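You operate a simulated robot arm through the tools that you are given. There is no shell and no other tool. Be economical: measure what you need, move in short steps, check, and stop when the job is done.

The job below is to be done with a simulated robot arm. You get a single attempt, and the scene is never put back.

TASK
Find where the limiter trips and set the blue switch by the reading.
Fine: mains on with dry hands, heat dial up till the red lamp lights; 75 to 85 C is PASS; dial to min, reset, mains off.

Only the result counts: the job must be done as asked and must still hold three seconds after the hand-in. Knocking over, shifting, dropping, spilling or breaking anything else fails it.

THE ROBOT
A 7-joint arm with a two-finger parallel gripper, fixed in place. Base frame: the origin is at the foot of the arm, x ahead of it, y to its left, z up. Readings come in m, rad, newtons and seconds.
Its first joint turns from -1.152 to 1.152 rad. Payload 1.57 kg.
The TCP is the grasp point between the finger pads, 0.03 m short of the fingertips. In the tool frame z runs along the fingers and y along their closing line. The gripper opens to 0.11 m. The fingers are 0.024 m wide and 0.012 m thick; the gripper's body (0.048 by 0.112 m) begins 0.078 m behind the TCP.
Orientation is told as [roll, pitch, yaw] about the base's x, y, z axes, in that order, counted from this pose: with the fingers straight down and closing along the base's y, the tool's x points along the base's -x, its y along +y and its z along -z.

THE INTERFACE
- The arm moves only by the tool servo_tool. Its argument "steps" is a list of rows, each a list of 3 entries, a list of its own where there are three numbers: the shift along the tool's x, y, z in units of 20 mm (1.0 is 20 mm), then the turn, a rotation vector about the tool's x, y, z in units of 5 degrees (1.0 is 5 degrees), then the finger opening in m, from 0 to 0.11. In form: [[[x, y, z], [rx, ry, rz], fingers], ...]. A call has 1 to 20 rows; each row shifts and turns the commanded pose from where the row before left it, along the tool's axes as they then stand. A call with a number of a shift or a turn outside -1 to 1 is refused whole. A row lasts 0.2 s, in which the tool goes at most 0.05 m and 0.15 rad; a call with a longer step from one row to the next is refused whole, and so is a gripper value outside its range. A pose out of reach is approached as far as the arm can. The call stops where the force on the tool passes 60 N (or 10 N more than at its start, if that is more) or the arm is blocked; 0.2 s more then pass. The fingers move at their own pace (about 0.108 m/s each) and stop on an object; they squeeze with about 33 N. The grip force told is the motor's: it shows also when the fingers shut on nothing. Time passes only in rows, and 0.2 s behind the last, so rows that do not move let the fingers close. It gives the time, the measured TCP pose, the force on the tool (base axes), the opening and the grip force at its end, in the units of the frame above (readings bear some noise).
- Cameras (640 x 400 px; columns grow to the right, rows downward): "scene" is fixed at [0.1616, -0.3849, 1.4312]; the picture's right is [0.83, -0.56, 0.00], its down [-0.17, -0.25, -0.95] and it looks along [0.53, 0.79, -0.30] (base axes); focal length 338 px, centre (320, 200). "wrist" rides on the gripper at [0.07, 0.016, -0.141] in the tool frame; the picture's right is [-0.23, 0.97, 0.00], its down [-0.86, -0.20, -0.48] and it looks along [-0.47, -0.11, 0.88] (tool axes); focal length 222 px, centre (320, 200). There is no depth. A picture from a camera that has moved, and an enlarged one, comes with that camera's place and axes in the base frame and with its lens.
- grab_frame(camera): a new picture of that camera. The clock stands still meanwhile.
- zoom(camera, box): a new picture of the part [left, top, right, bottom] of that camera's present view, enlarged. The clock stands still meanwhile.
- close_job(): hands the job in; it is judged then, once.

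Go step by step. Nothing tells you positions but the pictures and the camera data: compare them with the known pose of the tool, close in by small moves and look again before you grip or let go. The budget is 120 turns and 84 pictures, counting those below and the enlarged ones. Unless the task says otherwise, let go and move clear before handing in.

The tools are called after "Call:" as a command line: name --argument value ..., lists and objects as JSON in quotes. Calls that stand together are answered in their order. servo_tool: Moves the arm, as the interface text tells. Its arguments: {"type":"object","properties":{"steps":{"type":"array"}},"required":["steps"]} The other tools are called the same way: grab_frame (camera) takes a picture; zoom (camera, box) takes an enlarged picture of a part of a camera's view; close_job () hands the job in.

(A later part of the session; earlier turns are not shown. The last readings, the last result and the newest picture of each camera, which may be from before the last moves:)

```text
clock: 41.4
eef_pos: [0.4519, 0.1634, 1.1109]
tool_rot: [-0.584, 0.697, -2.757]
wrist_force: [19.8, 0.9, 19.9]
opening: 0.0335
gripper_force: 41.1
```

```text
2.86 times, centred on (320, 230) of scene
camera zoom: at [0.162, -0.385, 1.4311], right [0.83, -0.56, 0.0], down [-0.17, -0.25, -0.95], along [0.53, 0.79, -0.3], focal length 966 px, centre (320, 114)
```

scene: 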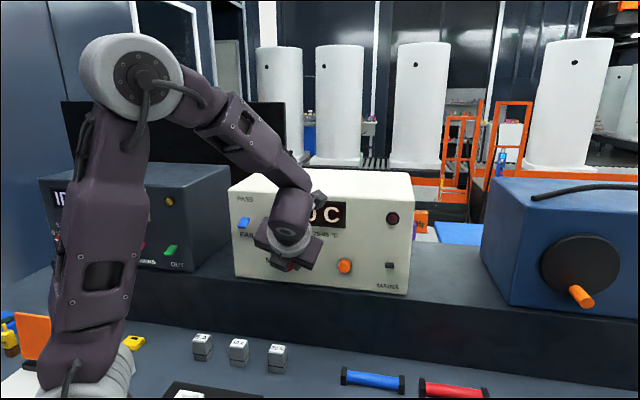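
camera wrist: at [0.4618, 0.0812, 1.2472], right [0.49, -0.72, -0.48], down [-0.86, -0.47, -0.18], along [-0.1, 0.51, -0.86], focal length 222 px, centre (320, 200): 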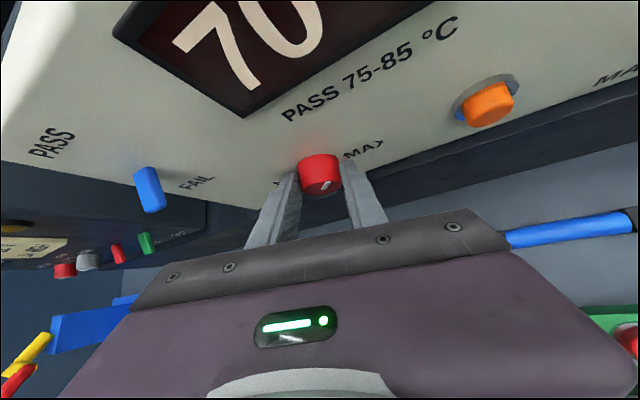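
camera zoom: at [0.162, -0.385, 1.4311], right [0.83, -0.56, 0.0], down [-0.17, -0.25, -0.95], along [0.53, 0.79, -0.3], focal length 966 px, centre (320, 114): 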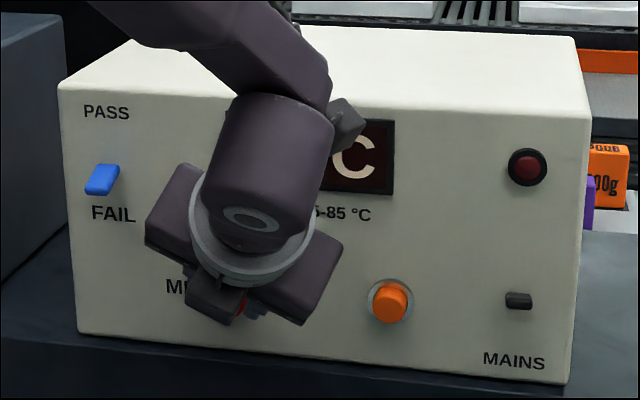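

Lamp still dark. I relieve a bit and continue 5°, reading the wrist view too.

Call:
servo_tool --steps '[[[0, 0.06, -0.03], [0, 0, 0], 0.02], [[-0.001, 0.042, 0.001], [0.354, 0, 0.354], 0.02], [[-0.001, 0.042, 0.001], [0.354, 0, 0.354], 0.02], [[0, 0, 0], [0, 0, 0], 0.02], [[0, 0, 0], [0, 0, 0], 0.02]]'

Call:
zoom --camera "scene" --box '[220, 160, 420, 300]'

Call:
grab_frame --camera "wrist"

```text
clock: 42.6
eef_pos: [0.4535, 0.1616, 1.1097]
tool_rot: [-0.686, 0.661, -2.823]
wrist_force: [23.3, 15.2, 14.5]
opening: 0.0338
gripper_force: 41.7
```

```text
2.86 times, centred on (320, 230) of scene
camera zoom: at [0.1622, -0.3845, 1.4312], right [0.83, -0.56, 0.0], down [-0.17, -0.25, -0.95], along [0.53, 0.79, -0.3], focal length 966 px, centre (320, 114)
```

zoom: 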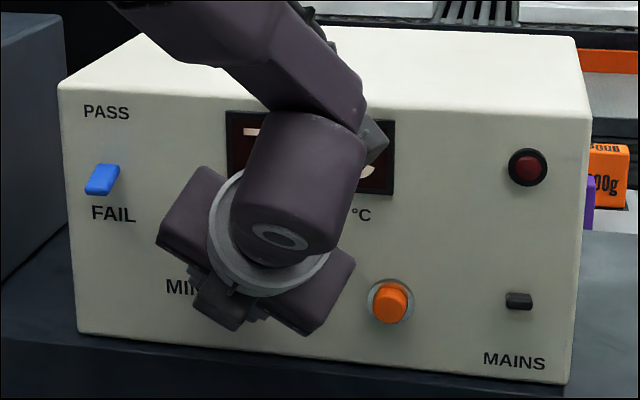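

```text
39 pictures are left
camera wrist: at [0.48, 0.0625, 1.2317], right [0.43, -0.65, -0.63], down [-0.88, -0.45, -0.13], along [-0.2, 0.61, -0.77], focal length 222 px, centre (320, 200)
```

wrist: 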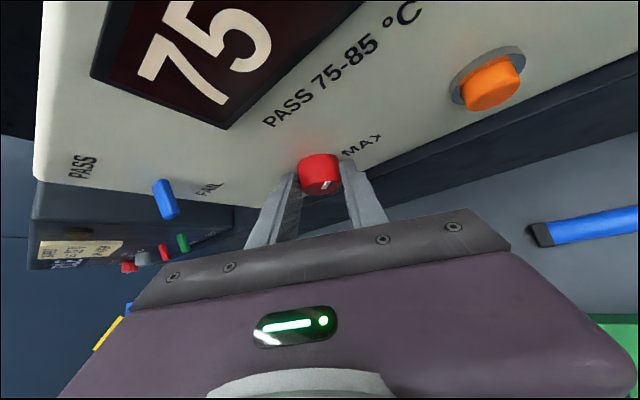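

75 C and lamp still dark. Continue 5° with a small relief inward.

Call:
servo_tool --steps '[[[0.05, 0.03, 0.05], [0, 0, 0], 0.02], [[-0.001, 0.042, 0.001], [0.354, 0, 0.354], 0.02], [[-0.001, 0.042, 0.001], [0.354, 0, 0.354], 0.02], [[0, 0, 0], [0, 0, 0], 0.02], [[0, 0, 0], [0, 0, 0], 0.02]]'

Call:
zoom --camera "scene" --box '[220, 160, 420, 300]'

```text
clock: 43.8
eef_pos: [0.4552, 0.16, 1.1091]
tool_rot: [-0.781, 0.618, -2.878]
wrist_force: [-3.1, -5.5, 26.8]
opening: 0.0334
gripper_force: 41.2
```

```text
2.86 times, centred on (320, 230) of scene
camera zoom: at [0.1612, -0.3853, 1.4311], right [0.83, -0.56, 0.0], down [-0.17, -0.25, -0.95], along [0.53, 0.79, -0.3], focal length 966 px, centre (320, 114)
```

zoom: 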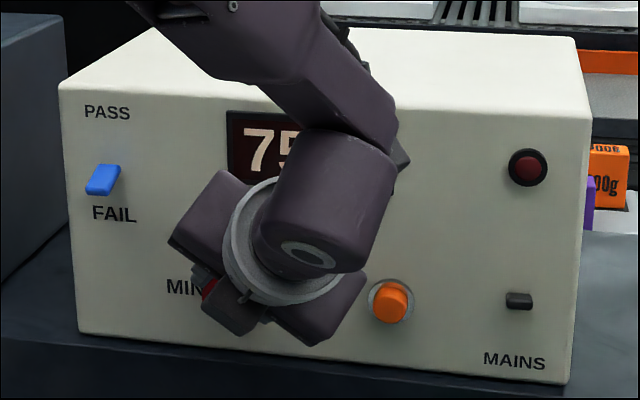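

75 C still, lamp dark. Continue 5°.

Call:
servo_tool --steps '[[[0.043, -0.045, -0.043], [0, 0, 0], 0.02], [[-0.001, 0.042, 0.001], [0.354, 0, 0.354], 0.02], [[-0.001, 0.042, 0.001], [0.354, 0, 0.354], 0.02], [[0, 0, 0], [0, 0, 0], 0.02], [[0, 0, 0], [0, 0, 0], 0.02]]'

Call:
zoom --camera "scene" --box '[220, 160, 420, 300]'

```text
clock: 45.0
eef_pos: [0.4568, 0.1591, 1.108]
tool_rot: [-0.869, 0.57, -2.925]
wrist_force: [-7.8, -4.4, -27.6]
opening: 0.0334
gripper_force: 41.8
```

```text
2.86 times, centred on (320, 230) of scene
camera zoom: at [0.1618, -0.3849, 1.4311], right [0.83, -0.56, 0.0], down [-0.17, -0.25, -0.95], along [0.53, 0.79, -0.3], focal length 966 px, centre (320, 114)
```

zoom: 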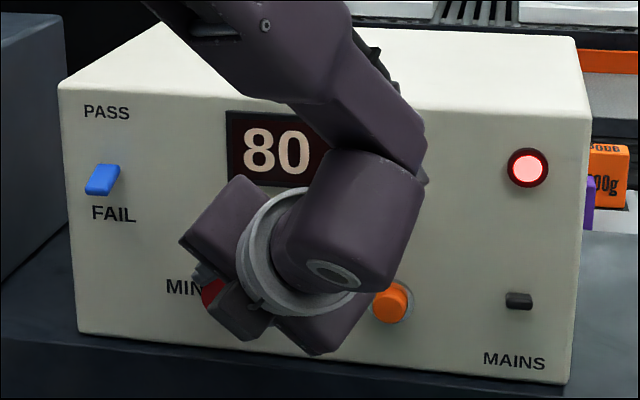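

The lamp lit at 80 C, which is a PASS. Now I turn the dial back toward min.

Call:
servo_tool --steps '[[[-0.035, 0.04, 0.035], [0, 0, 0], 0.02], [[-0.003, -0.083, 0.003], [-0.707, 0, -0.707], 0.02], [[-0.003, -0.083, 0.003], [-0.707, 0, -0.707], 0.02], [[-0.003, -0.083, 0.003], [-0.707, 0, -0.707], 0.02], [[-0.003, -0.083, 0.003], [-0.707, 0, -0.707], 0.02], [[-0.003, -0.083, 0.003], [-0.707, 0, -0.707], 0.02], [[-0.003, -0.083, 0.003], [-0.707, 0, -0.707], 0.02], [[0, 0, 0], [0, 0, 0], 0.02]]'

```text
clock: 46.8
eef_pos: [0.4482, 0.1667, 1.1133]
tool_rot: [-0.244, 0.772, -2.526]
wrist_force: [-31.0, -21.0, 20.6]
opening: 0.0334
gripper_force: 41.6
```

Call:
servo_tool --steps '[[[-0.035, 0, -0.105], [0, 0, 0], 0.02], [[-0.003, -0.083, 0.003], [-0.707, 0, -0.707], 0.02], [[-0.003, -0.083, 0.003], [-0.707, 0, -0.707], 0.02], [[-0.003, -0.083, 0.003], [-0.707, 0, -0.707], 0.02], [[-0.003, -0.083, 0.003], [-0.707, 0, -0.707], 0.02], [[0, 0, 0], [0, 0, 0], 0.02]]'

Call:
zoom --camera "scene" --box '[220, 160, 420, 300]'

```text
clock: 48.2
eef_pos: [0.442, 0.1722, 1.1134]
tool_rot: [0.242, 0.773, -2.182]
wrist_force: [4.9, 32.7, 3.3]
opening: 0.0337
gripper_force: 41.1
```

```text
2.86 times, centred on (320, 230) of scene
camera zoom: at [0.1618, -0.3839, 1.4315], right [0.83, -0.56, 0.0], down [-0.17, -0.25, -0.95], along [0.53, 0.79, -0.3], focal length 966 px, centre (320, 114)
```

zoom: 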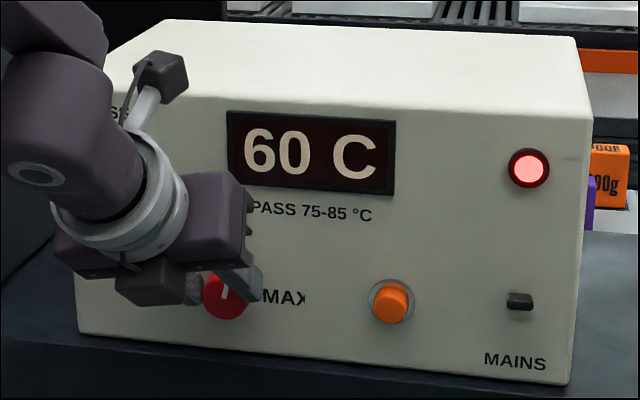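

Back at 60 C with lamp latched. I continue 20° to the original min position.

Call:
servo_tool --steps '[[[0.05, -0.06, 0.05], [0, 0, 0], 0.02], [[-0.003, -0.083, 0.003], [-0.707, 0, -0.707], 0.02], [[-0.003, -0.083, 0.003], [-0.707, 0, -0.707], 0.02], [[-0.003, -0.083, 0.003], [-0.707, 0, -0.707], 0.02], [[-0.003, -0.083, 0.003], [-0.707, 0, -0.707], 0.02], [[0, 0, 0], [0, 0, 0], 0.02]]'

Call:
zoom --camera "scene" --box '[220, 160, 420, 300]'

Call:
zoom --camera "wrist" --box '[220, 80, 420, 205]'

```text
clock: 49.2
eef_pos: [0.439, 0.1729, 1.1102]
tool_rot: [0.445, 0.74, -2.053]
wrist_force: [5.7, -5.6, -0.3]
opening: 0.0339
gripper_force: 41.3
out of reach, approached as far as the arm can: row 3, 4, 5
stopped in row 5: the force on the tool passed its limit (the readings are from after the stop); the commanded pose is now the measured one
```

```text
2.86 times, centred on (320, 230) of scene
camera zoom: at [0.1618, -0.3851, 1.4311], right [0.83, -0.56, 0.0], down [-0.17, -0.25, -0.95], along [0.53, 0.79, -0.3], focal length 966 px, centre (320, 114)
```

zoom: 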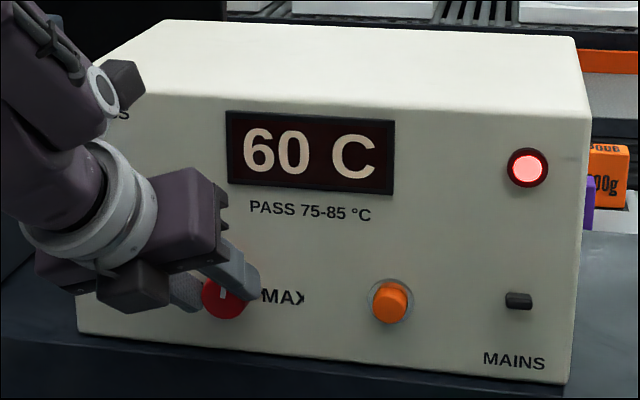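

```text
3.20 times, centred on (320, 142) of wrist
camera zoom: at [0.3803, 0.1604, 1.2575], right [0.57, -0.81, 0.16], down [-0.74, -0.59, -0.32], along [0.35, 0.07, -0.93], focal length 711 px, centre (320, 384)
```

zoom: 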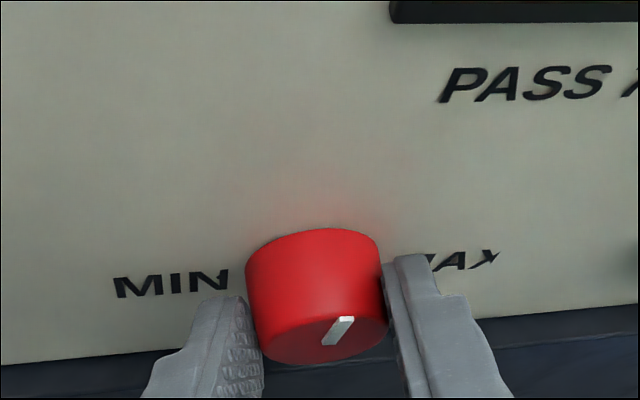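

The arm hit its reach limit 10–15° short of min. I release, back off along the fingers, rotate the open hand 35° clockwise and re-approach.

Call:
servo_tool --steps '[[[0, 0, 0], [0, 0, 0], 0.05], [[0, 0, 0], [0, 0, 0], 0.07], [[0, 0, 0], [0, 0, 0], 0.07], [[0, 0, -0.84], [0, 0, 0], 0.07], [[0, 0, -0.83], [0, 0, 0], 0.07], [[0, 0, -0.83], [0, 0, 0], 0.07], [[-0.008, 0.238, 0.008], [0.707, 0, 0.707], 0.07], [[-0.008, 0.238, 0.008], [0.707, 0, 0.707], 0.07], [[-0.008, 0.238, 0.008], [0.707, 0, 0.707], 0.07], [[-0.008, 0.238, 0.008], [0.707, 0, 0.707], 0.07], [[-0.008, 0.238, 0.008], [0.707, 0, 0.707], 0.07], [[-0.008, 0.238, 0.008], [0.707, 0, 0.707], 0.07], [[-0.008, 0.238, 0.008], [0.707, 0, 0.707], 0.07], [[0, 0, 0], [0, 0, 0], 0.07]]'

Call:
zoom --camera "wrist" --box '[220, 80, 420, 205]'

```text
clock: 52.2
eef_pos: [0.258, 0.0732, 1.165]
tool_rot: [-0.388, 0.758, -2.64]
wrist_force: [-0.8, -0.2, 0.2]
opening: 0.0701
gripper_force: 0.0
out of reach, approached as far as the arm can: row 4, 5, 7, 8, 9, 10, 11, 12, 13
```

```text
3.20 times, centred on (320, 142) of wrist
camera zoom: at [0.2611, -0.0043, 1.3039], right [0.51, -0.75, -0.42], down [-0.86, -0.47, -0.21], along [-0.04, 0.47, -0.88], focal length 711 px, centre (320, 384)
```

zoom: 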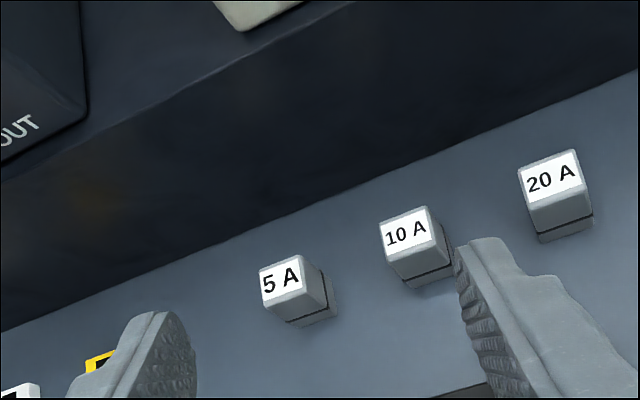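

The arm ended up far from where I expected (reach trouble), so I check the scene before moving.

Call:
grab_frame --camera "scene"

```text
32 pictures are left
```

scene: 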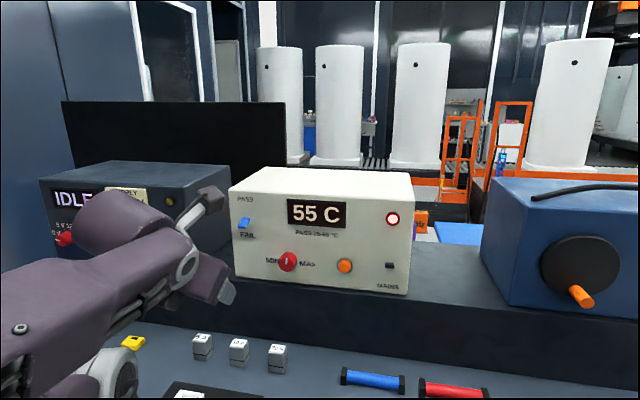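

Call:
zoom --camera "scene" --box '[220, 160, 420, 300]'

Call:
servo_tool --steps '[[[0, 0, 0], [0, 0, 0], 0.07]]'

```text
2.86 times, centred on (320, 230) of scene
camera zoom: at [0.1616, -0.3849, 1.4312], right [0.83, -0.56, 0.0], down [-0.17, -0.25, -0.95], along [0.53, 0.79, -0.3], focal length 966 px, centre (320, 114)
```

zoom: 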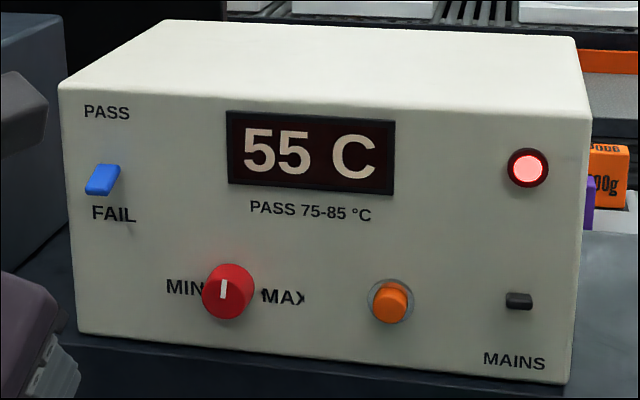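

```text
clock: 52.6
eef_pos: [0.2593, 0.0726, 1.1643]
tool_rot: [-0.391, 0.757, -2.638]
wrist_force: [-0.3, -0.3, -0.8]
opening: 0.0699
gripper_force: 0.0
```

The dial is near but maybe ~8° above its original min mark; I'll regrip it later. First I raise the arm to regain a comfortable configuration.

Call:
servo_tool --steps '[[[0.676, -0.29, -0.676], [0, 0, 0], 0.07], [[0.676, -0.29, -0.676], [0, 0, 0], 0.07], [[0.676, -0.29, -0.676], [0, 0, 0], 0.07], [[0.676, -0.29, -0.676], [0, 0, 0], 0.07], [[0, 0, 0], [0, 0, 0], 0.07]]'

Call:
grab_frame --camera "scene"

```text
clock: 53.8
eef_pos: [0.2452, 0.0354, 1.2022]
tool_rot: [-0.392, 0.754, -2.637]
wrist_force: [0.4, 0.2, -0.8]
opening: 0.0701
gripper_force: 0.1
out of reach, approached as far as the arm can: row 1, 2, 3, 4
```

```text
30 pictures are left
```

scene: 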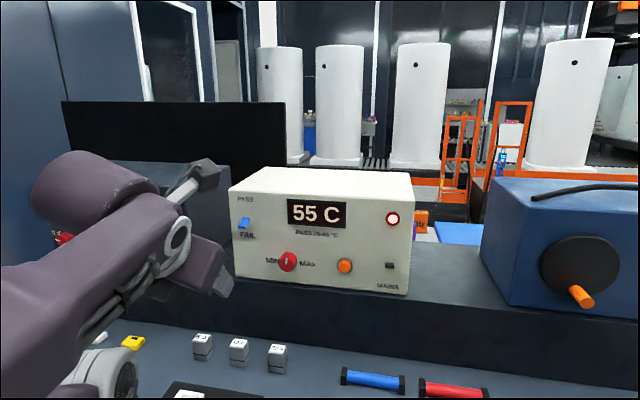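

The hand is stuck in an awkward branch of the arm. I'll shift the target further up and back into free space, and ease the roll and pitch toward the natural posture.

Call:
servo_tool --steps '[[[0.676, -0.29, -0.676], [0, 0, 0], 0.07], [[0.676, -0.29, -0.676], [0, 0, 0], 0.07], [[-0.707, 0, -0.707], [0, 0, 0], 0.07], [[-0.707, 0, -0.707], [0, 0, 0], 0.07], [[0, 0, 0], [-0.707, 0, -0.707], 0.07], [[0, 0, 0], [-0.707, 0, -0.707], 0.07], [[0, 0, 0], [-0.707, 0, -0.707], 0.07], [[0, 0, 0], [0, -1, 0], 0.07], [[0, 0, 0], [0, -1, 0], 0.07], [[0, 0, 0], [0, -1, 0], 0.07], [[0, 0, 0], [0, 0, 0], 0.07]]'

```text
clock: 56.2
eef_pos: [0.2129, -0.0105, 1.2167]
tool_rot: [-0.029, 0.529, -2.373]
wrist_force: [0.4, 0.1, 0.3]
opening: 0.0699
gripper_force: 0.0
out of reach, approached as far as the arm can: row 1, 2
```

Call:
servo_tool --steps '[[[0.5, 0, -0.866], [0, 0, 0], 0.07], [[0.5, 0, -0.866], [0, 0, 0], 0.07], [[0.5, 0, -0.866], [0, 0, 0], 0.07], [[0.866, 0, 0.5], [0, 0, 0], 0.07], [[0.866, 0, 0.5], [0, 0, 0], 0.07], [[0.866, 0, 0.5], [0, 0, 0], 0.07], [[0, 0, 0], [0, 0, 0], 0.07]]'

Call:
grab_frame --camera "scene"

```text
clock: 57.8
eef_pos: [0.2571, 0.0307, 1.2755]
tool_rot: [-0.024, 0.53, -2.375]
wrist_force: [-0.5, 0.5, -0.1]
opening: 0.07
gripper_force: 0.1
```

```text
29 pictures are left
```

scene: 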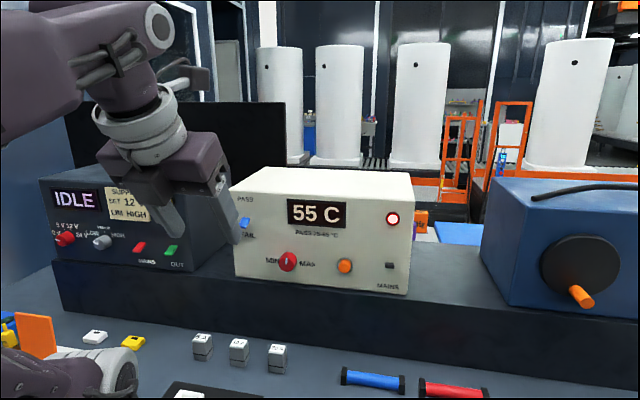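

The arm moves freely again. I return to the earlier standoff position.

Call:
servo_tool --steps '[[[0.82, 0.74, 0.47], [0, 0, 0], 0.07], [[0.82, 0.74, 0.47], [0, 0, 0], 0.07], [[0.82, 0.74, 0.47], [0, 0, 0], 0.07], [[0.82, 0.74, 0.47], [0, 0, 0], 0.07], [[0.82, 0.74, 0.47], [0, 0, 0], 0.07], [[0.82, 0.74, 0.47], [0, 0, 0], 0.07], [[0.82, 0.74, 0.47], [0, 0, 0], 0.07], [[0, 0, 0], [0, 0, 0], 0.07]]'

Call:
grab_frame --camera "scene"

```text
clock: 59.6
eef_pos: [0.3367, -0.0042, 1.2248]
tool_rot: [-0.025, 0.531, -2.374]
wrist_force: [-0.5, 0.4, -1.0]
opening: 0.0702
gripper_force: 0.2
out of reach, approached as far as the arm can: row 1, 2, 3, 4, 5, 6, 7
```

```text
28 pictures are left
```

scene: 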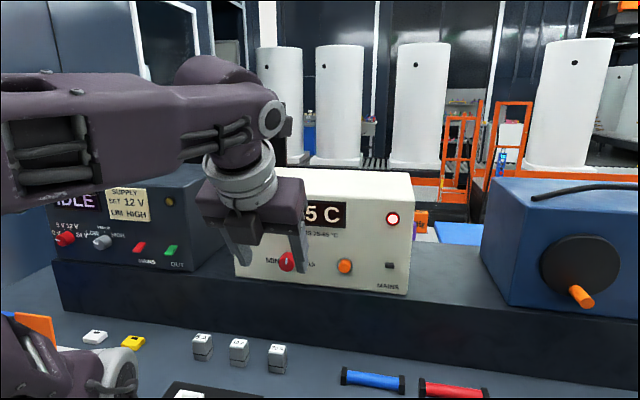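

This branch still limits reach. I retreat, point the hand straight down and unwind the roll toward the starting orientation, which should restore the natural posture.

Call:
servo_tool --steps '[[[0.5, 0, -0.866], [0, 0, 0], 0.07], [[0.5, 0, -0.866], [0, 0, 0], 0.07], [[0.5, 0, -0.866], [0, 0, 0], 0.07], [[0, 0, 0], [0, -1, 0], 0.07], [[0, 0, 0], [0, -1, 0], 0.07], [[0, 0, 0], [0, -1, 0], 0.07], [[0, 0, 0], [0, -1, 0], 0.07], [[0, 0, 0], [0, -1, 0], 0.07], [[0, 0, 0], [0, -1, 0], 0.07], [[0, 0, 0], [0, 0, -1], 0.07], [[0, 0, 0], [0, 0, -1], 0.07], [[0, 0, 0], [0, 0, -1], 0.07], [[0, 0, 0], [0, 0, -1], 0.07], [[0, 0, 0], [0, 0, -1], 0.07], [[0, 0, 0], [0, 0, -1], 0.07], [[0, 0, 0], [0, 0, -1], 0.07], [[0, 0, 0], [0, 0, -1], 0.07], [[0, 0, 0], [0, 0, -1], 0.07], [[0, 0, 0], [0, 0, -1], 0.07]]'

```text
clock: 63.6
eef_pos: [0.305, -0.0237, 1.2679]
tool_rot: [-0.009, 0.019, -1.483]
wrist_force: [0.7, 0.4, 0.4]
opening: 0.0701
gripper_force: 0.2
out of reach, approached as far as the arm can: row 1, 2, 3, 4, 5, 6, 8
```

Call:
servo_tool --steps '[[[0, 0, 0], [0, 0, -1], 0.07], [[0, 0, 0], [0, 0, -1], 0.07], [[0, 0, 0], [0, 0, -1], 0.07], [[0, 0, 0], [0, 0, -1], 0.07], [[0, 0, 0], [0, 0, -1], 0.07], [[0, 0, 0], [0, 0, -1], 0.07], [[0, 0, 0], [0, 0, -1], 0.07], [[0, 0, 0], [0, 0, -1], 0.07], [[0, 0, 0], [0, 0, -1], 0.07], [[0, 0, 0], [0, 0, -1], 0.07], [[0, 0, 0], [0, 0, -1], 0.07], [[0, 0, 0], [0, 0, -1], 0.07], [[0, 0, -1], [0, 0, 0], 0.07], [[0, 0, -1], [0, 0, 0], 0.07], [[0, 0, -1], [0, 0, 0], 0.07], [[0, 0, 0], [0, 0, 0], 0.07]]'

Call:
grab_frame --camera "scene"

```text
clock: 67.0
eef_pos: [0.2924, -0.035, 1.3203]
tool_rot: [0.013, 0.018, -0.438]
wrist_force: [0.6, -0.2, -0.1]
opening: 0.07
gripper_force: 0.0
out of reach, approached as far as the arm can: row 13, 14, 15
```

```text
27 pictures are left
```

scene: 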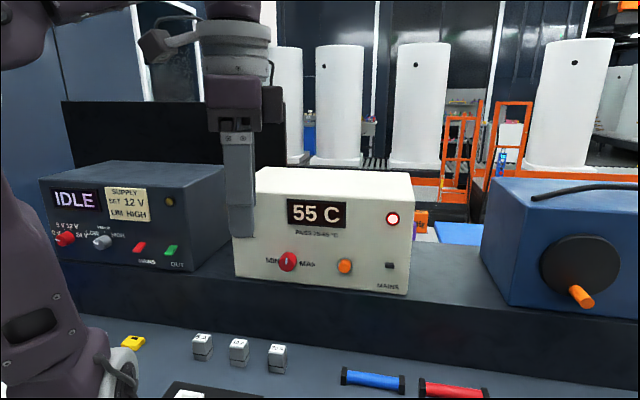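

Call:
servo_tool --steps '[[[0, 0, 0], [0, 0, -1], 0.07], [[0, 0, 0], [0, 0, -1], 0.07], [[0, 0, 0], [0, 0, -1], 0.07], [[0, 0, 0], [0, 0, -1], 0.07], [[0, 0, 0], [0, 0, -1], 0.07], [[-0.9, 0.6, 0.2], [0, 0, 0], 0.07], [[-0.9, 0.6, 0.2], [0, 0, 0], 0.07], [[-0.9, 0.6, 0.2], [0, 0, 0], 0.07], [[-0.9, 0.6, 0.2], [0, 0, 0], 0.07], [[-0.9, 0.6, 0.2], [0, 0, 0], 0.07], [[-0.9, 0.6, 0.2], [0, 0, 0], 0.07], [[-0.9, 0.6, 0.2], [0, 0, 0], 0.07], [[0, 0, 0], [0, 0, 0], 0.07]]'

Call:
grab_frame --camera "scene"

```text
clock: 69.8
eef_pos: [0.3121, -0.0316, 1.2571]
tool_rot: [0.02, 0.011, -0.003]
wrist_force: [1.0, 0.4, -0.1]
opening: 0.0701
gripper_force: 0.0
out of reach, approached as far as the arm can: row 5, 6, 7, 8, 9, 10, 11, 12
```

```text
26 pictures are left
```

scene: 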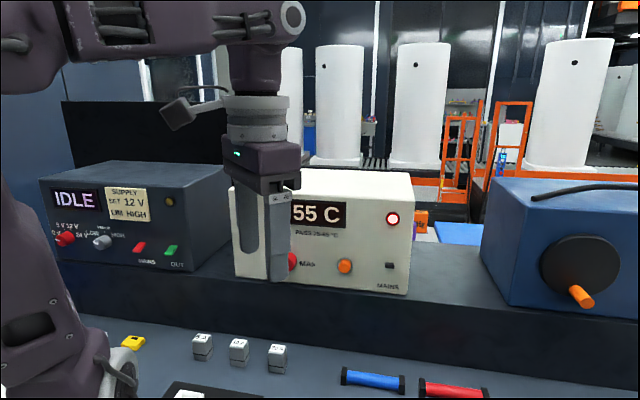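

The elbow has swung out to the -y side. I'll sweep the tool toward -y in free space so the arm plane realigns with the elbow, then return.

Call:
servo_tool --steps '[[[0.3, -0.9, -0.2], [0, 0, 1], 0.07], [[0.3, -0.9, -0.2], [0, 0, 1], 0.07], [[0.3, -0.9, -0.2], [0, 0, 1], 0.07], [[0.1, -0.95, -0.2], [0, 0, 1], 0.07], [[0.0, -0.95, -0.2], [0, 0, 1], 0.07], [[-0.1, -0.95, -0.2], [0, 0, 1], 0.07], [[-0.2, -0.9, -0.2], [0, 0, 1], 0.07], [[-0.3, -0.8, -0.2], [0, 0, 1], 0.07], [[-0.3, -0.7, -0.2], [0, 0, 1], 0.07], [[0, 0, 0], [0, 0, 0], 0.07]]'

Call:
grab_frame --camera "scene"

```text
clock: 72.0
eef_pos: [0.2562, -0.1887, 1.2909]
tool_rot: [0.005, 0.023, -0.787]
wrist_force: [-0.5, 0.2, -0.2]
opening: 0.0699
gripper_force: 0.1
```

```text
25 pictures are left
```

scene: 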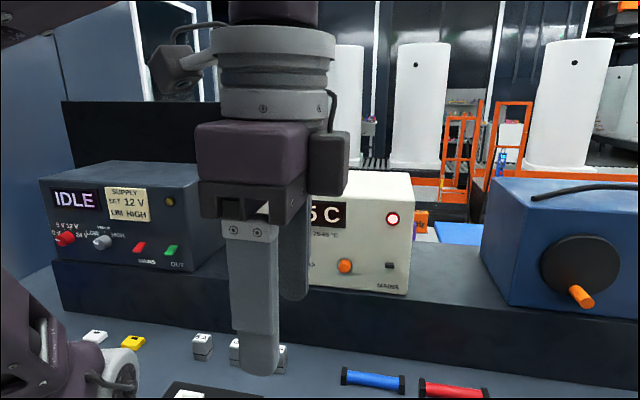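

Call:
servo_tool --steps '[[[-0.9, 0, -0.1], [0, 0, 0], 0.07], [[-0.9, 0, -0.1], [0, 0, 0], 0.07], [[-0.9, 0, -0.1], [0, 0, 0], 0.07], [[-0.9, 0, -0.1], [0, 0, 0], 0.07], [[-0.9, 0, -0.1], [0, 0, 0], 0.07], [[-0.9, 0, -0.1], [0, 0, 0], 0.07], [[-0.9, 0, -0.1], [0, 0, 0], 0.07], [[-0.9, 0, -0.1], [0, 0, 0], 0.07], [[0, 0, 0], [0, 0, 0], 0.07]]'

```text
clock: 74.0
eef_pos: [0.2796, -0.2126, 1.2952]
tool_rot: [0.007, 0.025, -0.786]
wrist_force: [-0.6, -0.3, -0.1]
opening: 0.07
gripper_force: 0.2
out of reach, approached as far as the arm can: row 3, 4, 5, 6, 7, 8
```

Reach is still limited here, perhaps by wrist roll. I test by unwinding the roll further in free space and trying forward again.

Call:
servo_tool --steps '[[[0, 0, 0], [0, 0, 1], 0.07], [[0, 0, 0], [0, 0, 1], 0.07], [[0, 0, 0], [0, 0, 1], 0.07], [[0, 0, 0], [0, 0, 1], 0.07], [[0, 0, 0], [0, 0, 1], 0.07], [[0, 0, 0], [0, 0, 1], 0.07], [[0, 0, 0], [0, 0, 1], 0.07], [[0, 0, 0], [0, 0, 1], 0.07], [[0, 0, 0], [0, 0, 1], 0.07], [[0, -0.9, -0.1], [0, 0, 0], 0.07], [[0, -0.9, -0.1], [0, 0, 0], 0.07], [[0, -0.9, -0.1], [0, 0, 0], 0.07], [[0, 0, 0], [0, 0, 0], 0.07]]'

Call:
grab_frame --camera "wrist"

```text
clock: 76.8
eef_pos: [0.228, -0.2149, 1.2993]
tool_rot: [-0.012, 0.022, -1.571]
wrist_force: [-0.4, -0.3, -1.2]
opening: 0.0701
gripper_force: 0.0
```

```text
24 pictures are left
camera wrist: at [0.2454, -0.1464, 1.4433], right [0.97, -0.23, -0.02], down [-0.19, -0.87, 0.46], along [-0.12, -0.45, -0.89], focal length 222 px, centre (320, 200)
```

wrist: 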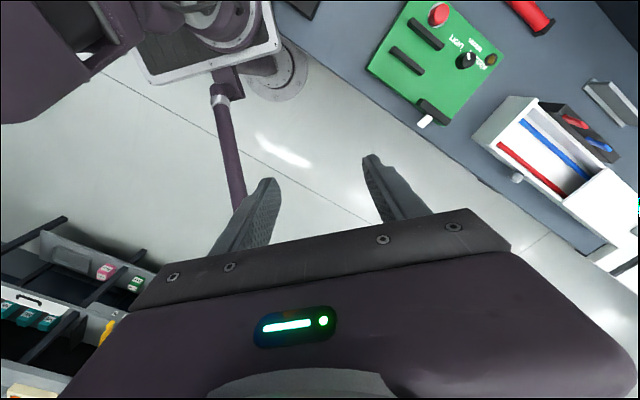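

The wrist has flipped (forearm roll joint near its limit). I'll go to the natural yaw, extend the hand in line with the forearm, where that joint can be spun back.

Call:
servo_tool --steps '[[[0, 0, 0], [0, 0, -1], 0.07], [[0, 0, 0], [0, 0, -1], 0.07], [[0, 0, 0], [0, 0, -1], 0.07], [[0, 0, 0], [0, 0, -1], 0.07], [[0, 0, 0], [0, 0, -1], 0.07], [[0, 0, 0], [0, 0, -1], 0.07], [[0, 0, 0], [0, 0, -1], 0.07], [[0, 0, 0], [0, 0, -1], 0.07], [[0, 0, 0], [0, 0, -1], 0.07], [[-0.8, 0, 0], [0, -1, 0], 0.07], [[-0.8, 0, 0], [0, -1, 0], 0.07], [[-0.8, 0, 0], [0, -1, 0], 0.07], [[-0.8, 0, 0], [0, -1, 0], 0.07], [[-0.8, 0, 0], [0, -1, 0], 0.07], [[-0.8, 0, 0], [0, -1, 0], 0.07], [[-0.8, 0, 0], [0, -1, 0], 0.07], [[-0.8, 0, 0], [0, -1, 0], 0.07], [[-0.8, 0, 0], [0, -1, 0], 0.07], [[0, 0, 0], [0, 0, 0], 0.07]]'

```text
clock: 80.8
eef_pos: [0.3201, -0.3061, 1.3461]
tool_rot: [0.008, -0.76, -0.794]
wrist_force: [-0.9, -0.3, 0.7]
opening: 0.0698
gripper_force: 0.1
```

Call:
servo_tool --steps '[[[-0.8, 0, 0], [0, -1, 0], 0.07], [[-0.8, 0, 0], [0, -1, 0], 0.07], [[-0.8, 0, 0], [0, -1, 0], 0.07], [[-0.8, 0, 0], [0, -1, 0], 0.07], [[-0.8, 0, 0], [0, -1, 0], 0.07], [[-0.8, 0, 0], [0, -1, 0], 0.07], [[-0.8, 0, 0], [0, -1, 0], 0.07], [[0, 0, 0], [0, 0, 0], 0.07]]'

Call:
grab_frame --camera "scene"

```text
clock: 82.6
eef_pos: [0.3603, -0.3485, 1.4406]
tool_rot: [0.03, -1.371, -0.819]
wrist_force: [0.0, 0.0, 0.4]
opening: 0.0699
gripper_force: 0.1
```

```text
23 pictures are left
```

scene: 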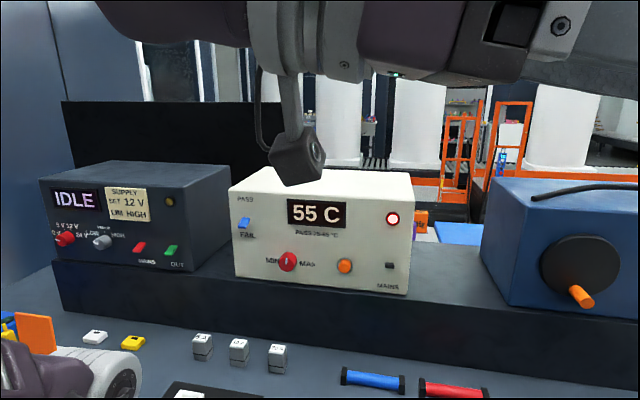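

Call:
servo_tool --steps '[[[0, 0, 0], [0, 0, -1], 0.07], [[0, 0, 0], [0, 0, -1], 0.07], [[0, 0, 0], [0, 0, -1], 0.07], [[0, 0, 0], [0, 0, -1], 0.07], [[0, 0, 0], [0, 0, -1], 0.07], [[0, 0, 0], [0, 0, -1], 0.07], [[0, 0, 0], [0, 0, -1], 0.07], [[0, 0, 0], [0, 0, -1], 0.07], [[0, 0, 0], [0, 0, -1], 0.07], [[0, 0, 0], [0, 0, -1], 0.07], [[0, 0, 0], [0, 0, -1], 0.07], [[0, 0, 0], [0, 0, -1], 0.07], [[0, 0, 0], [0, 0, -1], 0.07], [[0, 0, 0], [0, 0, -1], 0.07], [[0, 0, 0], [0, 0, -1], 0.07], [[0, 0, 0], [0, 0, -1], 0.07], [[0, 0, 0], [0, 0, -1], 0.07], [[0, 0, 0], [0, 0, -1], 0.07], [[0, 0, 0], [0, 0, 0], 0.07]]'

```text
clock: 86.6
eef_pos: [0.3711, -0.3661, 1.388]
tool_rot: [-1.332, -0.708, 0.585]
wrist_force: [-0.4, 0.4, 0.9]
opening: 0.0699
gripper_force: 0.0
out of reach, approached as far as the arm can: row 8, 9, 10, 11, 12, 13, 14, 15, 16, 17, 18
```

Call:
servo_tool --steps '[[[0, 0, 0], [0, 0, 1], 0.07], [[0, 0, 0], [0, 0, 1], 0.07], [[0, 0, 0], [0, 0, 1], 0.07], [[0, 0, 0], [0, 0, 1], 0.07], [[0, 0, 0], [0, 0, 1], 0.07], [[0, 0, 0], [0, 0, 1], 0.07], [[0, 0, 0], [0, 0, 1], 0.07], [[0, 0, 0], [0, 0, 1], 0.07], [[0, 0, 0], [0, 0, 1], 0.07], [[0, 0, 0], [0, 0, 1], 0.07], [[0, 0, 0], [0, 0, 1], 0.07], [[0, 0, 0], [0, 0, 1], 0.07], [[0, 0, 0], [0, 0, 1], 0.07], [[0, 0, 0], [0, 0, 1], 0.07], [[0, 0, 0], [0, 0, 1], 0.07], [[0, 0, 0], [0, 0, 1], 0.07], [[0, 0, 0], [0, 0, 1], 0.07], [[0, 0, 0], [0, 0, 1], 0.07], [[0, 0, 0], [0, 0, 1], 0.07], [[0, 0, 0], [0, 0, 1], 0.07]]'

Call:
grab_frame --camera "wrist"

```text
clock: 90.8
eef_pos: [0.3712, -0.3662, 1.3882]
tool_rot: [1.322, -0.704, -2.232]
wrist_force: [0.2, -0.2, 0.3]
opening: 0.0698
gripper_force: 0.1
```

```text
22 pictures are left
camera wrist: at [0.3187, -0.2173, 1.3824], right [0.46, 0.2, 0.87], down [-0.83, -0.24, 0.5], along [0.31, -0.95, 0.06], focal length 222 px, centre (320, 200)
```

wrist: 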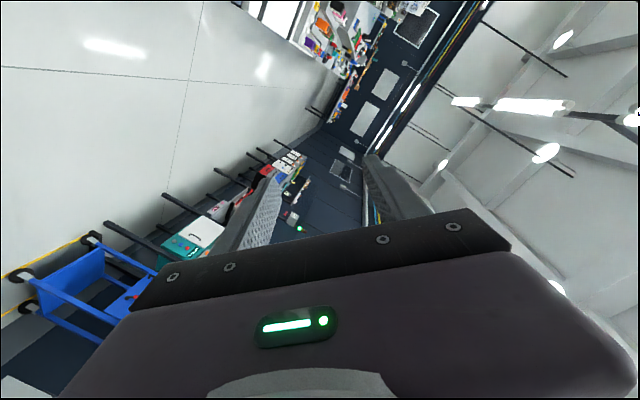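

Roll is free in this direction. I test whether the arm can extend outward here.

Call:
servo_tool --steps '[[[0, 0, 0.9], [0, 0, 0], 0.07], [[0, 0, 0.9], [0, 0, 0], 0.07], [[0, 0, 0.9], [0, 0, 0], 0.07], [[0, 0, 0.9], [0, 0, 0], 0.07], [[0, 0, 0.9], [0, 0, 0], 0.07], [[0, 0, 0.9], [0, 0, 0], 0.07], [[0, 0, 0], [0, 0, 0], 0.07]]'

```text
clock: 92.4
eef_pos: [0.4368, -0.4376, 1.3698]
tool_rot: [1.322, -0.708, -2.23]
wrist_force: [0.0, 0.5, -0.5]
opening: 0.0701
gripper_force: 0.1
out of reach, approached as far as the arm can: row 6
```

Call:
servo_tool --steps '[[[0, 0, -0.9], [0, 0, 1], 0.07], [[0, 0, 0], [0, 0, 1], 0.07], [[0, 0, 0], [0, 0, 1], 0.07], [[0, 0, 0], [0, 0, 1], 0.07], [[0, 0, 0], [0, 0, 1], 0.07], [[0, 0, 0], [0, 0, 1], 0.07], [[0, 0, 0], [0, 0, 1], 0.07], [[0, 0, 0], [0, 0, 1], 0.07], [[0, 0, 0], [0, 0, 1], 0.07], [[0, 0, 0], [0, 0, 1], 0.07], [[0, 0, 0], [0, 0, 1], 0.07], [[0, 0, 0], [0, 0, 1], 0.07], [[0, 0, 0], [0, 0, 1], 0.07], [[0, 0, 0], [0, 0, 1], 0.07], [[0, 0, 0], [0, 0, 1], 0.07], [[0, 0, 0], [0, 0, 1], 0.07], [[0, 0, 0], [0, 0, 1], 0.07], [[0, 0, 0], [0, 0, 1], 0.07], [[0, 0, 0], [0, 0, 1], 0.07], [[0, 0, 0], [0, 0, 1], 0.07]]'

Call:
servo_tool --steps '[[[0, 0, 0], [0, 0, 1], 0.07], [[0, 0, 0], [0, 0, 1], 0.07], [[0, 0, 0], [0, 0, 1], 0.07], [[0, 0, 0], [0, 0, 1], 0.07], [[0, 0, 0], [0, 0, 1], 0.07], [[0, 0, 0], [0, 0, 1], 0.07], [[0, 0, 0], [0, 0, 0], 0.07]]'

```text
clock: 96.6
eef_pos: [0.4252, -0.424, 1.3739]
tool_rot: [1.221, 0.993, -2.694]
wrist_force: [0.6, -0.2, -0.4]
opening: 0.0701
gripper_force: 0.1
```

```text
clock: 98.2
eef_pos: [0.4233, -0.4254, 1.3733]
tool_rot: [0.126, 1.382, 2.444]
wrist_force: [-0.2, -0.5, -0.2]
opening: 0.0701
gripper_force: 0.0
```

Call:
servo_tool --steps '[[[-0.8, 0, 0], [0, -1, 0], 0.07], [[-0.8, 0, 0], [0, -1, 0], 0.07], [[-0.8, 0, 0], [0, -1, 0], 0.07], [[-0.8, 0, 0], [0, -1, 0], 0.07], [[-0.8, 0, 0], [0, -1, 0], 0.07], [[-0.8, 0, 0], [0, -1, 0], 0.07], [[-0.8, 0, 0], [0, -1, 0], 0.07], [[-0.8, 0, 0], [0, -1, 0], 0.07], [[0, 0, 0], [0, 0, 0], 0.07]]'

Call:
grab_frame --camera "scene"

```text
clock: 100.2
eef_pos: [0.3767, -0.3967, 1.2785]
tool_rot: [0.033, 0.732, 2.339]
wrist_force: [-0.1, -1.3, 0.2]
opening: 0.0699
gripper_force: 0.1
out of reach, approached as far as the arm can: row 8
```

```text
21 pictures are left
```

scene: 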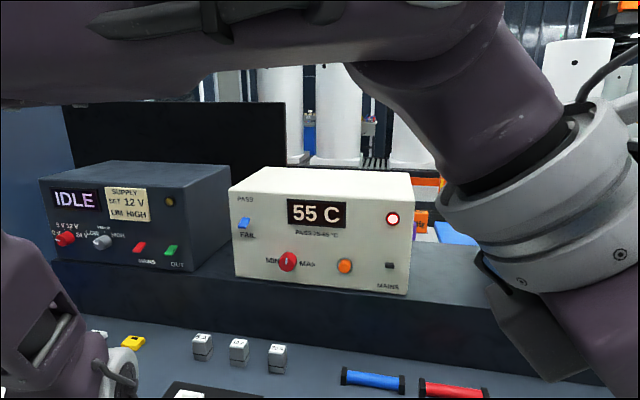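

The wrist's bend direction is flipped, so its downward range is small. I'll pitch the hand up past the forearm line and then swing it around the forearm axis to the correct side.

Call:
servo_tool --steps '[[[0.8, 0, 0], [0, 1, 0], 0.07], [[0.8, 0, 0], [0, 1, 0], 0.07], [[0.8, 0, 0], [0, 1, 0], 0.07], [[0.8, 0, 0], [0, 1, 0], 0.07], [[0.8, 0, 0], [0, 1, 0], 0.07], [[0.8, 0, 0], [0, 1, 0], 0.07], [[0.8, 0, 0], [0, 1, 0], 0.07], [[0.8, 0, 0], [0, 1, 0], 0.07], [[0.8, 0, 0], [0, 1, 0], 0.07], [[0.8, 0, 0], [0, 1, 0], 0.07], [[0.8, 0, 0], [0, 1, 0], 0.07], [[0.8, 0, 0], [0, 1, 0], 0.07], [[0.8, 0, 0], [0, 1, 0], 0.07], [[0.8, 0, 0], [0, 1, 0], 0.07], [[0.8, 0, 0], [0, 1, 0], 0.07], [[0.8, 0, 0], [0, 1, 0], 0.07], [[0.8, 0, 0], [0, 1, 0], 0.07], [[0.8, 0, 0], [0, 1, 0], 0.07], [[0, 0, 0], [0, 0, 0], 0.07]]'

```text
clock: 104.2
eef_pos: [0.3983, -0.4106, 1.5394]
tool_rot: [3.105, 0.836, -0.851]
wrist_force: [0.1, 0.4, 0.8]
opening: 0.0699
gripper_force: 0.0
```

Call:
servo_tool --steps '[[[-0.019, -0.584, -0.017], [0.669, 0, -0.743], 0.07], [[-0.019, -0.584, -0.017], [0.669, 0, -0.743], 0.07], [[-0.019, -0.584, -0.017], [0.669, 0, -0.743], 0.07], [[-0.019, -0.584, -0.017], [0.669, 0, -0.743], 0.07], [[-0.019, -0.584, -0.017], [0.669, 0, -0.743], 0.07], [[-0.019, -0.584, -0.017], [0.669, 0, -0.743], 0.07], [[-0.019, -0.584, -0.017], [0.669, 0, -0.743], 0.07], [[-0.019, -0.584, -0.017], [0.669, 0, -0.743], 0.07], [[-0.019, -0.584, -0.017], [0.669, 0, -0.743], 0.07], [[-0.019, -0.584, -0.017], [0.669, 0, -0.743], 0.07], [[-0.019, -0.584, -0.017], [0.669, 0, -0.743], 0.07], [[-0.019, -0.584, -0.017], [0.669, 0, -0.743], 0.07], [[0, 0, 0], [0, 0, 0], 0.07]]'

```text
clock: 107.0
eef_pos: [0.4826, -0.334, 1.4684]
tool_rot: [1.921, 0.363, -1.595]
wrist_force: [0.3, 0.5, 0.1]
opening: 0.0701
gripper_force: 0.0
```

No limit met in this direction. I continue the swing until the hand points down-forward.

Call:
servo_tool --steps '[[[-0.019, -0.584, -0.017], [0.669, 0, -0.743], 0.07], [[-0.019, -0.584, -0.017], [0.669, 0, -0.743], 0.07], [[-0.019, -0.584, -0.017], [0.669, 0, -0.743], 0.07], [[-0.019, -0.584, -0.017], [0.669, 0, -0.743], 0.07], [[-0.019, -0.584, -0.017], [0.669, 0, -0.743], 0.07], [[-0.019, -0.584, -0.017], [0.669, 0, -0.743], 0.07], [[-0.019, -0.584, -0.017], [0.669, 0, -0.743], 0.07], [[-0.019, -0.584, -0.017], [0.669, 0, -0.743], 0.07], [[-0.019, -0.584, -0.017], [0.669, 0, -0.743], 0.07], [[-0.019, -0.584, -0.017], [0.669, 0, -0.743], 0.07], [[-0.019, -0.584, -0.017], [0.669, 0, -0.743], 0.07], [[-0.019, -0.584, -0.017], [0.669, 0, -0.743], 0.07], [[0, 0, 0], [0, 0, 0], 0.07]]'

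Call:
servo_tool --steps '[[[-0.019, -0.584, -0.017], [0.669, 0, -0.743], 0.07], [[-0.019, -0.584, -0.017], [0.669, 0, -0.743], 0.07], [[-0.019, -0.584, -0.017], [0.669, 0, -0.743], 0.07], [[-0.019, -0.584, -0.017], [0.669, 0, -0.743], 0.07], [[-0.019, -0.584, -0.017], [0.669, 0, -0.743], 0.07], [[-0.019, -0.584, -0.017], [0.669, 0, -0.743], 0.07], [[-0.019, -0.584, -0.017], [0.669, 0, -0.743], 0.07], [[-0.019, -0.584, -0.017], [0.669, 0, -0.743], 0.07], [[-0.019, -0.584, -0.017], [0.669, 0, -0.743], 0.07], [[-0.019, -0.584, -0.017], [0.669, 0, -0.743], 0.07], [[-0.019, -0.584, -0.017], [0.669, 0, -0.743], 0.07], [[-0.019, -0.584, -0.017], [0.669, 0, -0.743], 0.07], [[0, 0, 0], [0, 0, 0], 0.07]]'

Call:
grab_frame --camera "scene"

```text
clock: 109.8
eef_pos: [0.4813, -0.336, 1.3346]
tool_rot: [1.183, -0.396, -1.582]
wrist_force: [0.3, 0.9, -0.4]
opening: 0.07
gripper_force: 0.2
```

```text
clock: 112.6
eef_pos: [0.3943, -0.4155, 1.2684]
tool_rot: [-0.034, -0.837, -0.799]
wrist_force: [0.0, -0.1, 0.3]
opening: 0.0702
gripper_force: 0.2
```

```text
20 pictures are left
```

scene: 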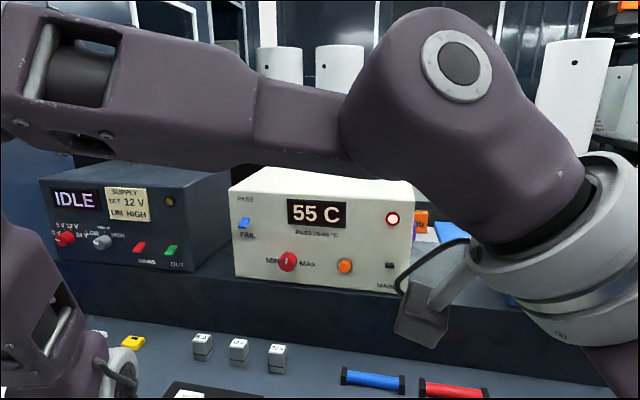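

The wrist is back on the right side. I tilt the hand down and see whether the reach is normal again.

Call:
servo_tool --steps '[[[0.8, 0, 0], [0, 1, 0], 0.07], [[0.8, 0, 0], [0, 1, 0], 0.07], [[0.8, 0, 0], [0, 1, 0], 0.07], [[0.8, 0, 0], [0, 1, 0], 0.07], [[0.8, 0, 0], [0, 1, 0], 0.07], [[0.8, 0, 0], [0, 1, 0], 0.07], [[0.8, 0, 0], [0, 1, 0], 0.07], [[0.8, 0, 0], [0, 1, 0], 0.07], [[0.8, 0, 0], [0, 1, 0], 0.07], [[0, 0, -1], [0, 0.6, 0], 0.07], [[0, 0, -1], [0, 0, 0], 0.07], [[0, 0, -1], [0, 0, 0], 0.07], [[0, 0, 0], [0, 0, 0], 0.07]]'

```text
clock: 115.4
eef_pos: [0.3298, -0.3898, 1.3091]
tool_rot: [-0.024, -0.595, -0.82]
wrist_force: [0.4, 0.3, 0.6]
opening: 0.0701
gripper_force: 0.1
out of reach, approached as far as the arm can: row 1, 2, 3, 4, 5, 6, 7, 8, 9, 10
```

Call:
servo_tool --steps '[[[0, 0.9, 0], [0, 0, 0], 0.07], [[0, 0.9, 0], [0, 0, 0], 0.07], [[0, 0.9, 0], [0, 0, 0], 0.07], [[0, 0.9, 0], [0, 0, 0], 0.07], [[0, 0.9, 0], [0, 0, 0], 0.07], [[0, 0.9, 0], [0, 0, 0], 0.07], [[0, 0.9, 0], [0, 0, 0], 0.07], [[0, 0.9, 0], [0, 0, 0], 0.07], [[0, 0, 0], [0, 0, 0], 0.07]]'

Call:
grab_frame --camera "scene"

```text
clock: 117.4
eef_pos: [0.3698, -0.353, 1.3084]
tool_rot: [-0.024, -0.595, -0.817]
wrist_force: [0.6, 0.0, -0.1]
opening: 0.0699
gripper_force: 0.0
out of reach, approached as far as the arm can: row 4, 5, 6, 7, 8
```

```text
19 pictures are left
```

scene: 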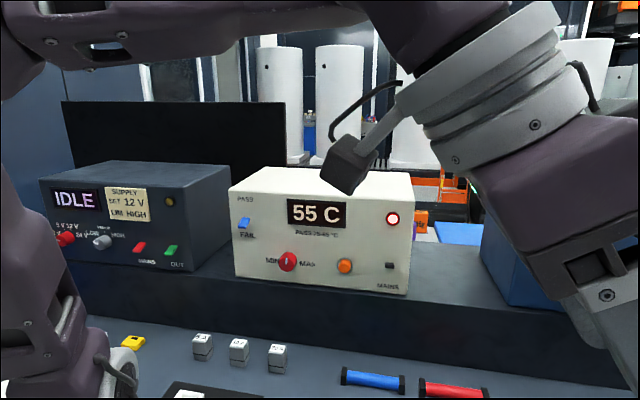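

Call:
servo_tool --steps '[[[0, 0, 0], [0, 0, 1], 0.07], [[0, 0, 0], [0, 0, 1], 0.07], [[0, 0, 0], [0, 0, 1], 0.07], [[0, 0, 0], [0, 0, 1], 0.07], [[0, 0, 0], [0, 0, 1], 0.07], [[0, 0, 0], [0, 0, 1], 0.07], [[0, 0, 0], [0, 0, 1], 0.07], [[0, 0, 0], [0, 0, 1], 0.07], [[0, 0, 0], [0, 0, 1], 0.07], [[0, 0, 0], [0, 0, 1], 0.07], [[0, 0, 0], [0, 0, 1], 0.07], [[0, 0, 0], [0, 0, 1], 0.07], [[0, 0, 0], [0, 0, 0], 0.07]]'

```text
clock: 120.2
eef_pos: [0.3697, -0.3529, 1.3063]
tool_rot: [0.519, -0.3, -1.956]
wrist_force: [0.0, 0.0, -0.4]
opening: 0.0701
gripper_force: 0.0
```

Call:
servo_tool --steps '[[[0.78, 0.45, 0], [0, 0, 0], 0.07], [[0.78, 0.45, 0], [0, 0, 0], 0.07], [[0.78, 0.45, 0], [0, 0, 0], 0.07], [[0.78, 0.45, 0], [0, 0, 0], 0.07], [[0.78, 0.45, 0], [0, 0, 0], 0.07], [[0.78, 0.45, 0], [0, 0, 0], 0.07], [[0.78, 0.45, 0], [0, 0, 0], 0.07], [[0.78, 0.45, 0], [0, 0, 0], 0.07], [[0, 0, 0], [0, 0, 0], 0.07]]'

```text
clock: 122.2
eef_pos: [0.3697, -0.3533, 1.3069]
tool_rot: [0.521, -0.301, -1.956]
wrist_force: [-0.6, -0.1, -0.1]
opening: 0.07
gripper_force: 0.1
out of reach, approached as far as the arm can: row 1, 2, 3, 4, 5, 6, 7, 8
```

Call:
servo_tool --steps '[[[0, 0, -0.9], [0, 0, 0], 0.07], [[0, 0, -0.9], [0, 0, 0], 0.07], [[0, 0, -0.9], [0, 0, 0], 0.07], [[0, 0, -0.9], [0, 0, 0], 0.07], [[0, 0, -0.9], [0, 0, 0], 0.07], [[0, 0, -0.9], [0, 0, 0], 0.07], [[0.78, 0.45, 0], [0, 0, 0], 0.07], [[0.78, 0.45, 0], [0, 0, 0], 0.07], [[0.78, 0.45, 0], [0, 0, 0], 0.07], [[0.78, 0.45, 0], [0, 0, 0], 0.07], [[0, 0, 0], [0, 0, 0], 0.07]]'

Call:
grab_frame --camera "scene"

```text
clock: 124.6
eef_pos: [0.3722, -0.2567, 1.4014]
tool_rot: [0.526, -0.301, -1.962]
wrist_force: [0.7, 0.0, 0.4]
opening: 0.0699
gripper_force: 0.0
out of reach, approached as far as the arm can: row 10
```

```text
18 pictures are left
```

scene: 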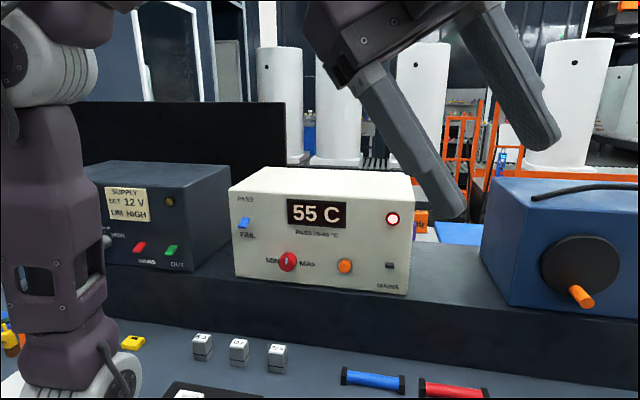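

Backing off upward helps: the upper arm and elbow now look like the original posture. I continue retreating and moving left.

Call:
servo_tool --steps '[[[0, 0, -0.9], [0, 0, 0], 0.07], [[0, 0, -0.9], [0, 0, 0], 0.07], [[0.78, 0.45, 0], [0, 0, 0], 0.07], [[0.78, 0.45, 0], [0, 0, 0], 0.07], [[0.78, 0.45, 0], [0, 0, 0], 0.07], [[0.78, 0.45, 0], [0, 0, 0], 0.07], [[0, 0, 0], [0, 0, -1], 0.07], [[0, 0, 0], [0, 0, -1], 0.07], [[0, 0, 0], [0, 0, -1], 0.07], [[0, 0, 0], [0, 0, -1], 0.07], [[0, 0, 0], [0, 0, -1], 0.07], [[0, 0, 0], [0, 0, -1], 0.07], [[0, 0, 0], [0, 0, -1], 0.07], [[0, 0, 0], [0, 0, -1], 0.07], [[0, 0, 0], [0, 0, -1], 0.07], [[0, 0, 0], [0, 0, -1], 0.07], [[0, 0, 0], [0, 0, -1], 0.07], [[0, 0, 0], [0, 0, -1], 0.07], [[0, 0, 0], [0, 0, 0], 0.07]]'

```text
clock: 128.6
eef_pos: [0.4235, -0.1943, 1.4226]
tool_rot: [-0.023, -0.594, -0.82]
wrist_force: [-0.7, -0.2, -0.1]
opening: 0.07
gripper_force: 0.1
out of reach, approached as far as the arm can: row 1
```

Call:
servo_tool --steps '[[[0, 0.5, -0.3], [0, 1, 0], 0.07], [[0, 0.5, -0.3], [0, 1, 0], 0.07], [[0, 0.5, -0.3], [0, 1, 0], 0.07], [[0, 0.5, 0], [0, 1, 0], 0.07], [[0, 0.5, 0], [0, 1, 0], 0.07], [[0, 0.5, 0], [0, 1, 0], 0.07], [[0, 0.5, 0], [0, 0.8, 0], 0.07], [[0, 0.5, 0], [0, 0, -1], 0.07], [[0, 0.5, 0], [0, 0, -1], 0.07], [[0, 0.5, 0], [0, 0, -1], 0.07], [[0, 0.5, 0], [0, 0, -1], 0.07], [[0, 0.5, 0], [0, 0, -1], 0.07], [[0, 0.5, 0], [0, 0, -1], 0.07], [[0, 0.5, 0], [0, 0, -1], 0.07], [[0, 0.5, 0], [0, 0, -1], 0.07], [[0, 0.5, 0], [0, 0, -1], 0.07], [[0, 0, 0], [0, 0, 0], 0.07]]'

Call:
grab_frame --camera "scene"

```text
clock: 132.2
eef_pos: [0.4503, -0.0879, 1.3803]
tool_rot: [-0.238, -0.19, -0.016]
wrist_force: [-0.4, 0.0, 0.2]
opening: 0.0697
gripper_force: 0.0
out of reach, approached as far as the arm can: row 2, 3, 4, 5, 6, 7, 10
```

```text
17 pictures are left
```

scene: 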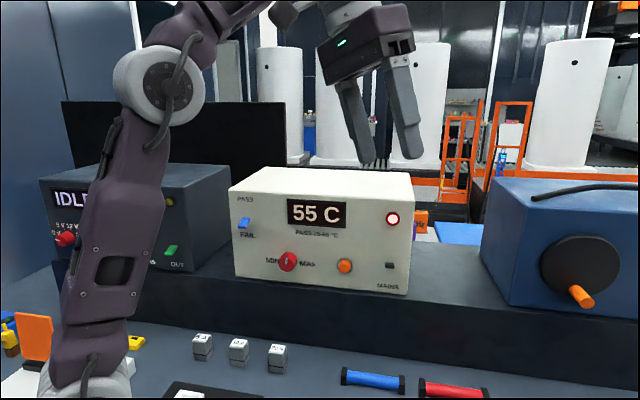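

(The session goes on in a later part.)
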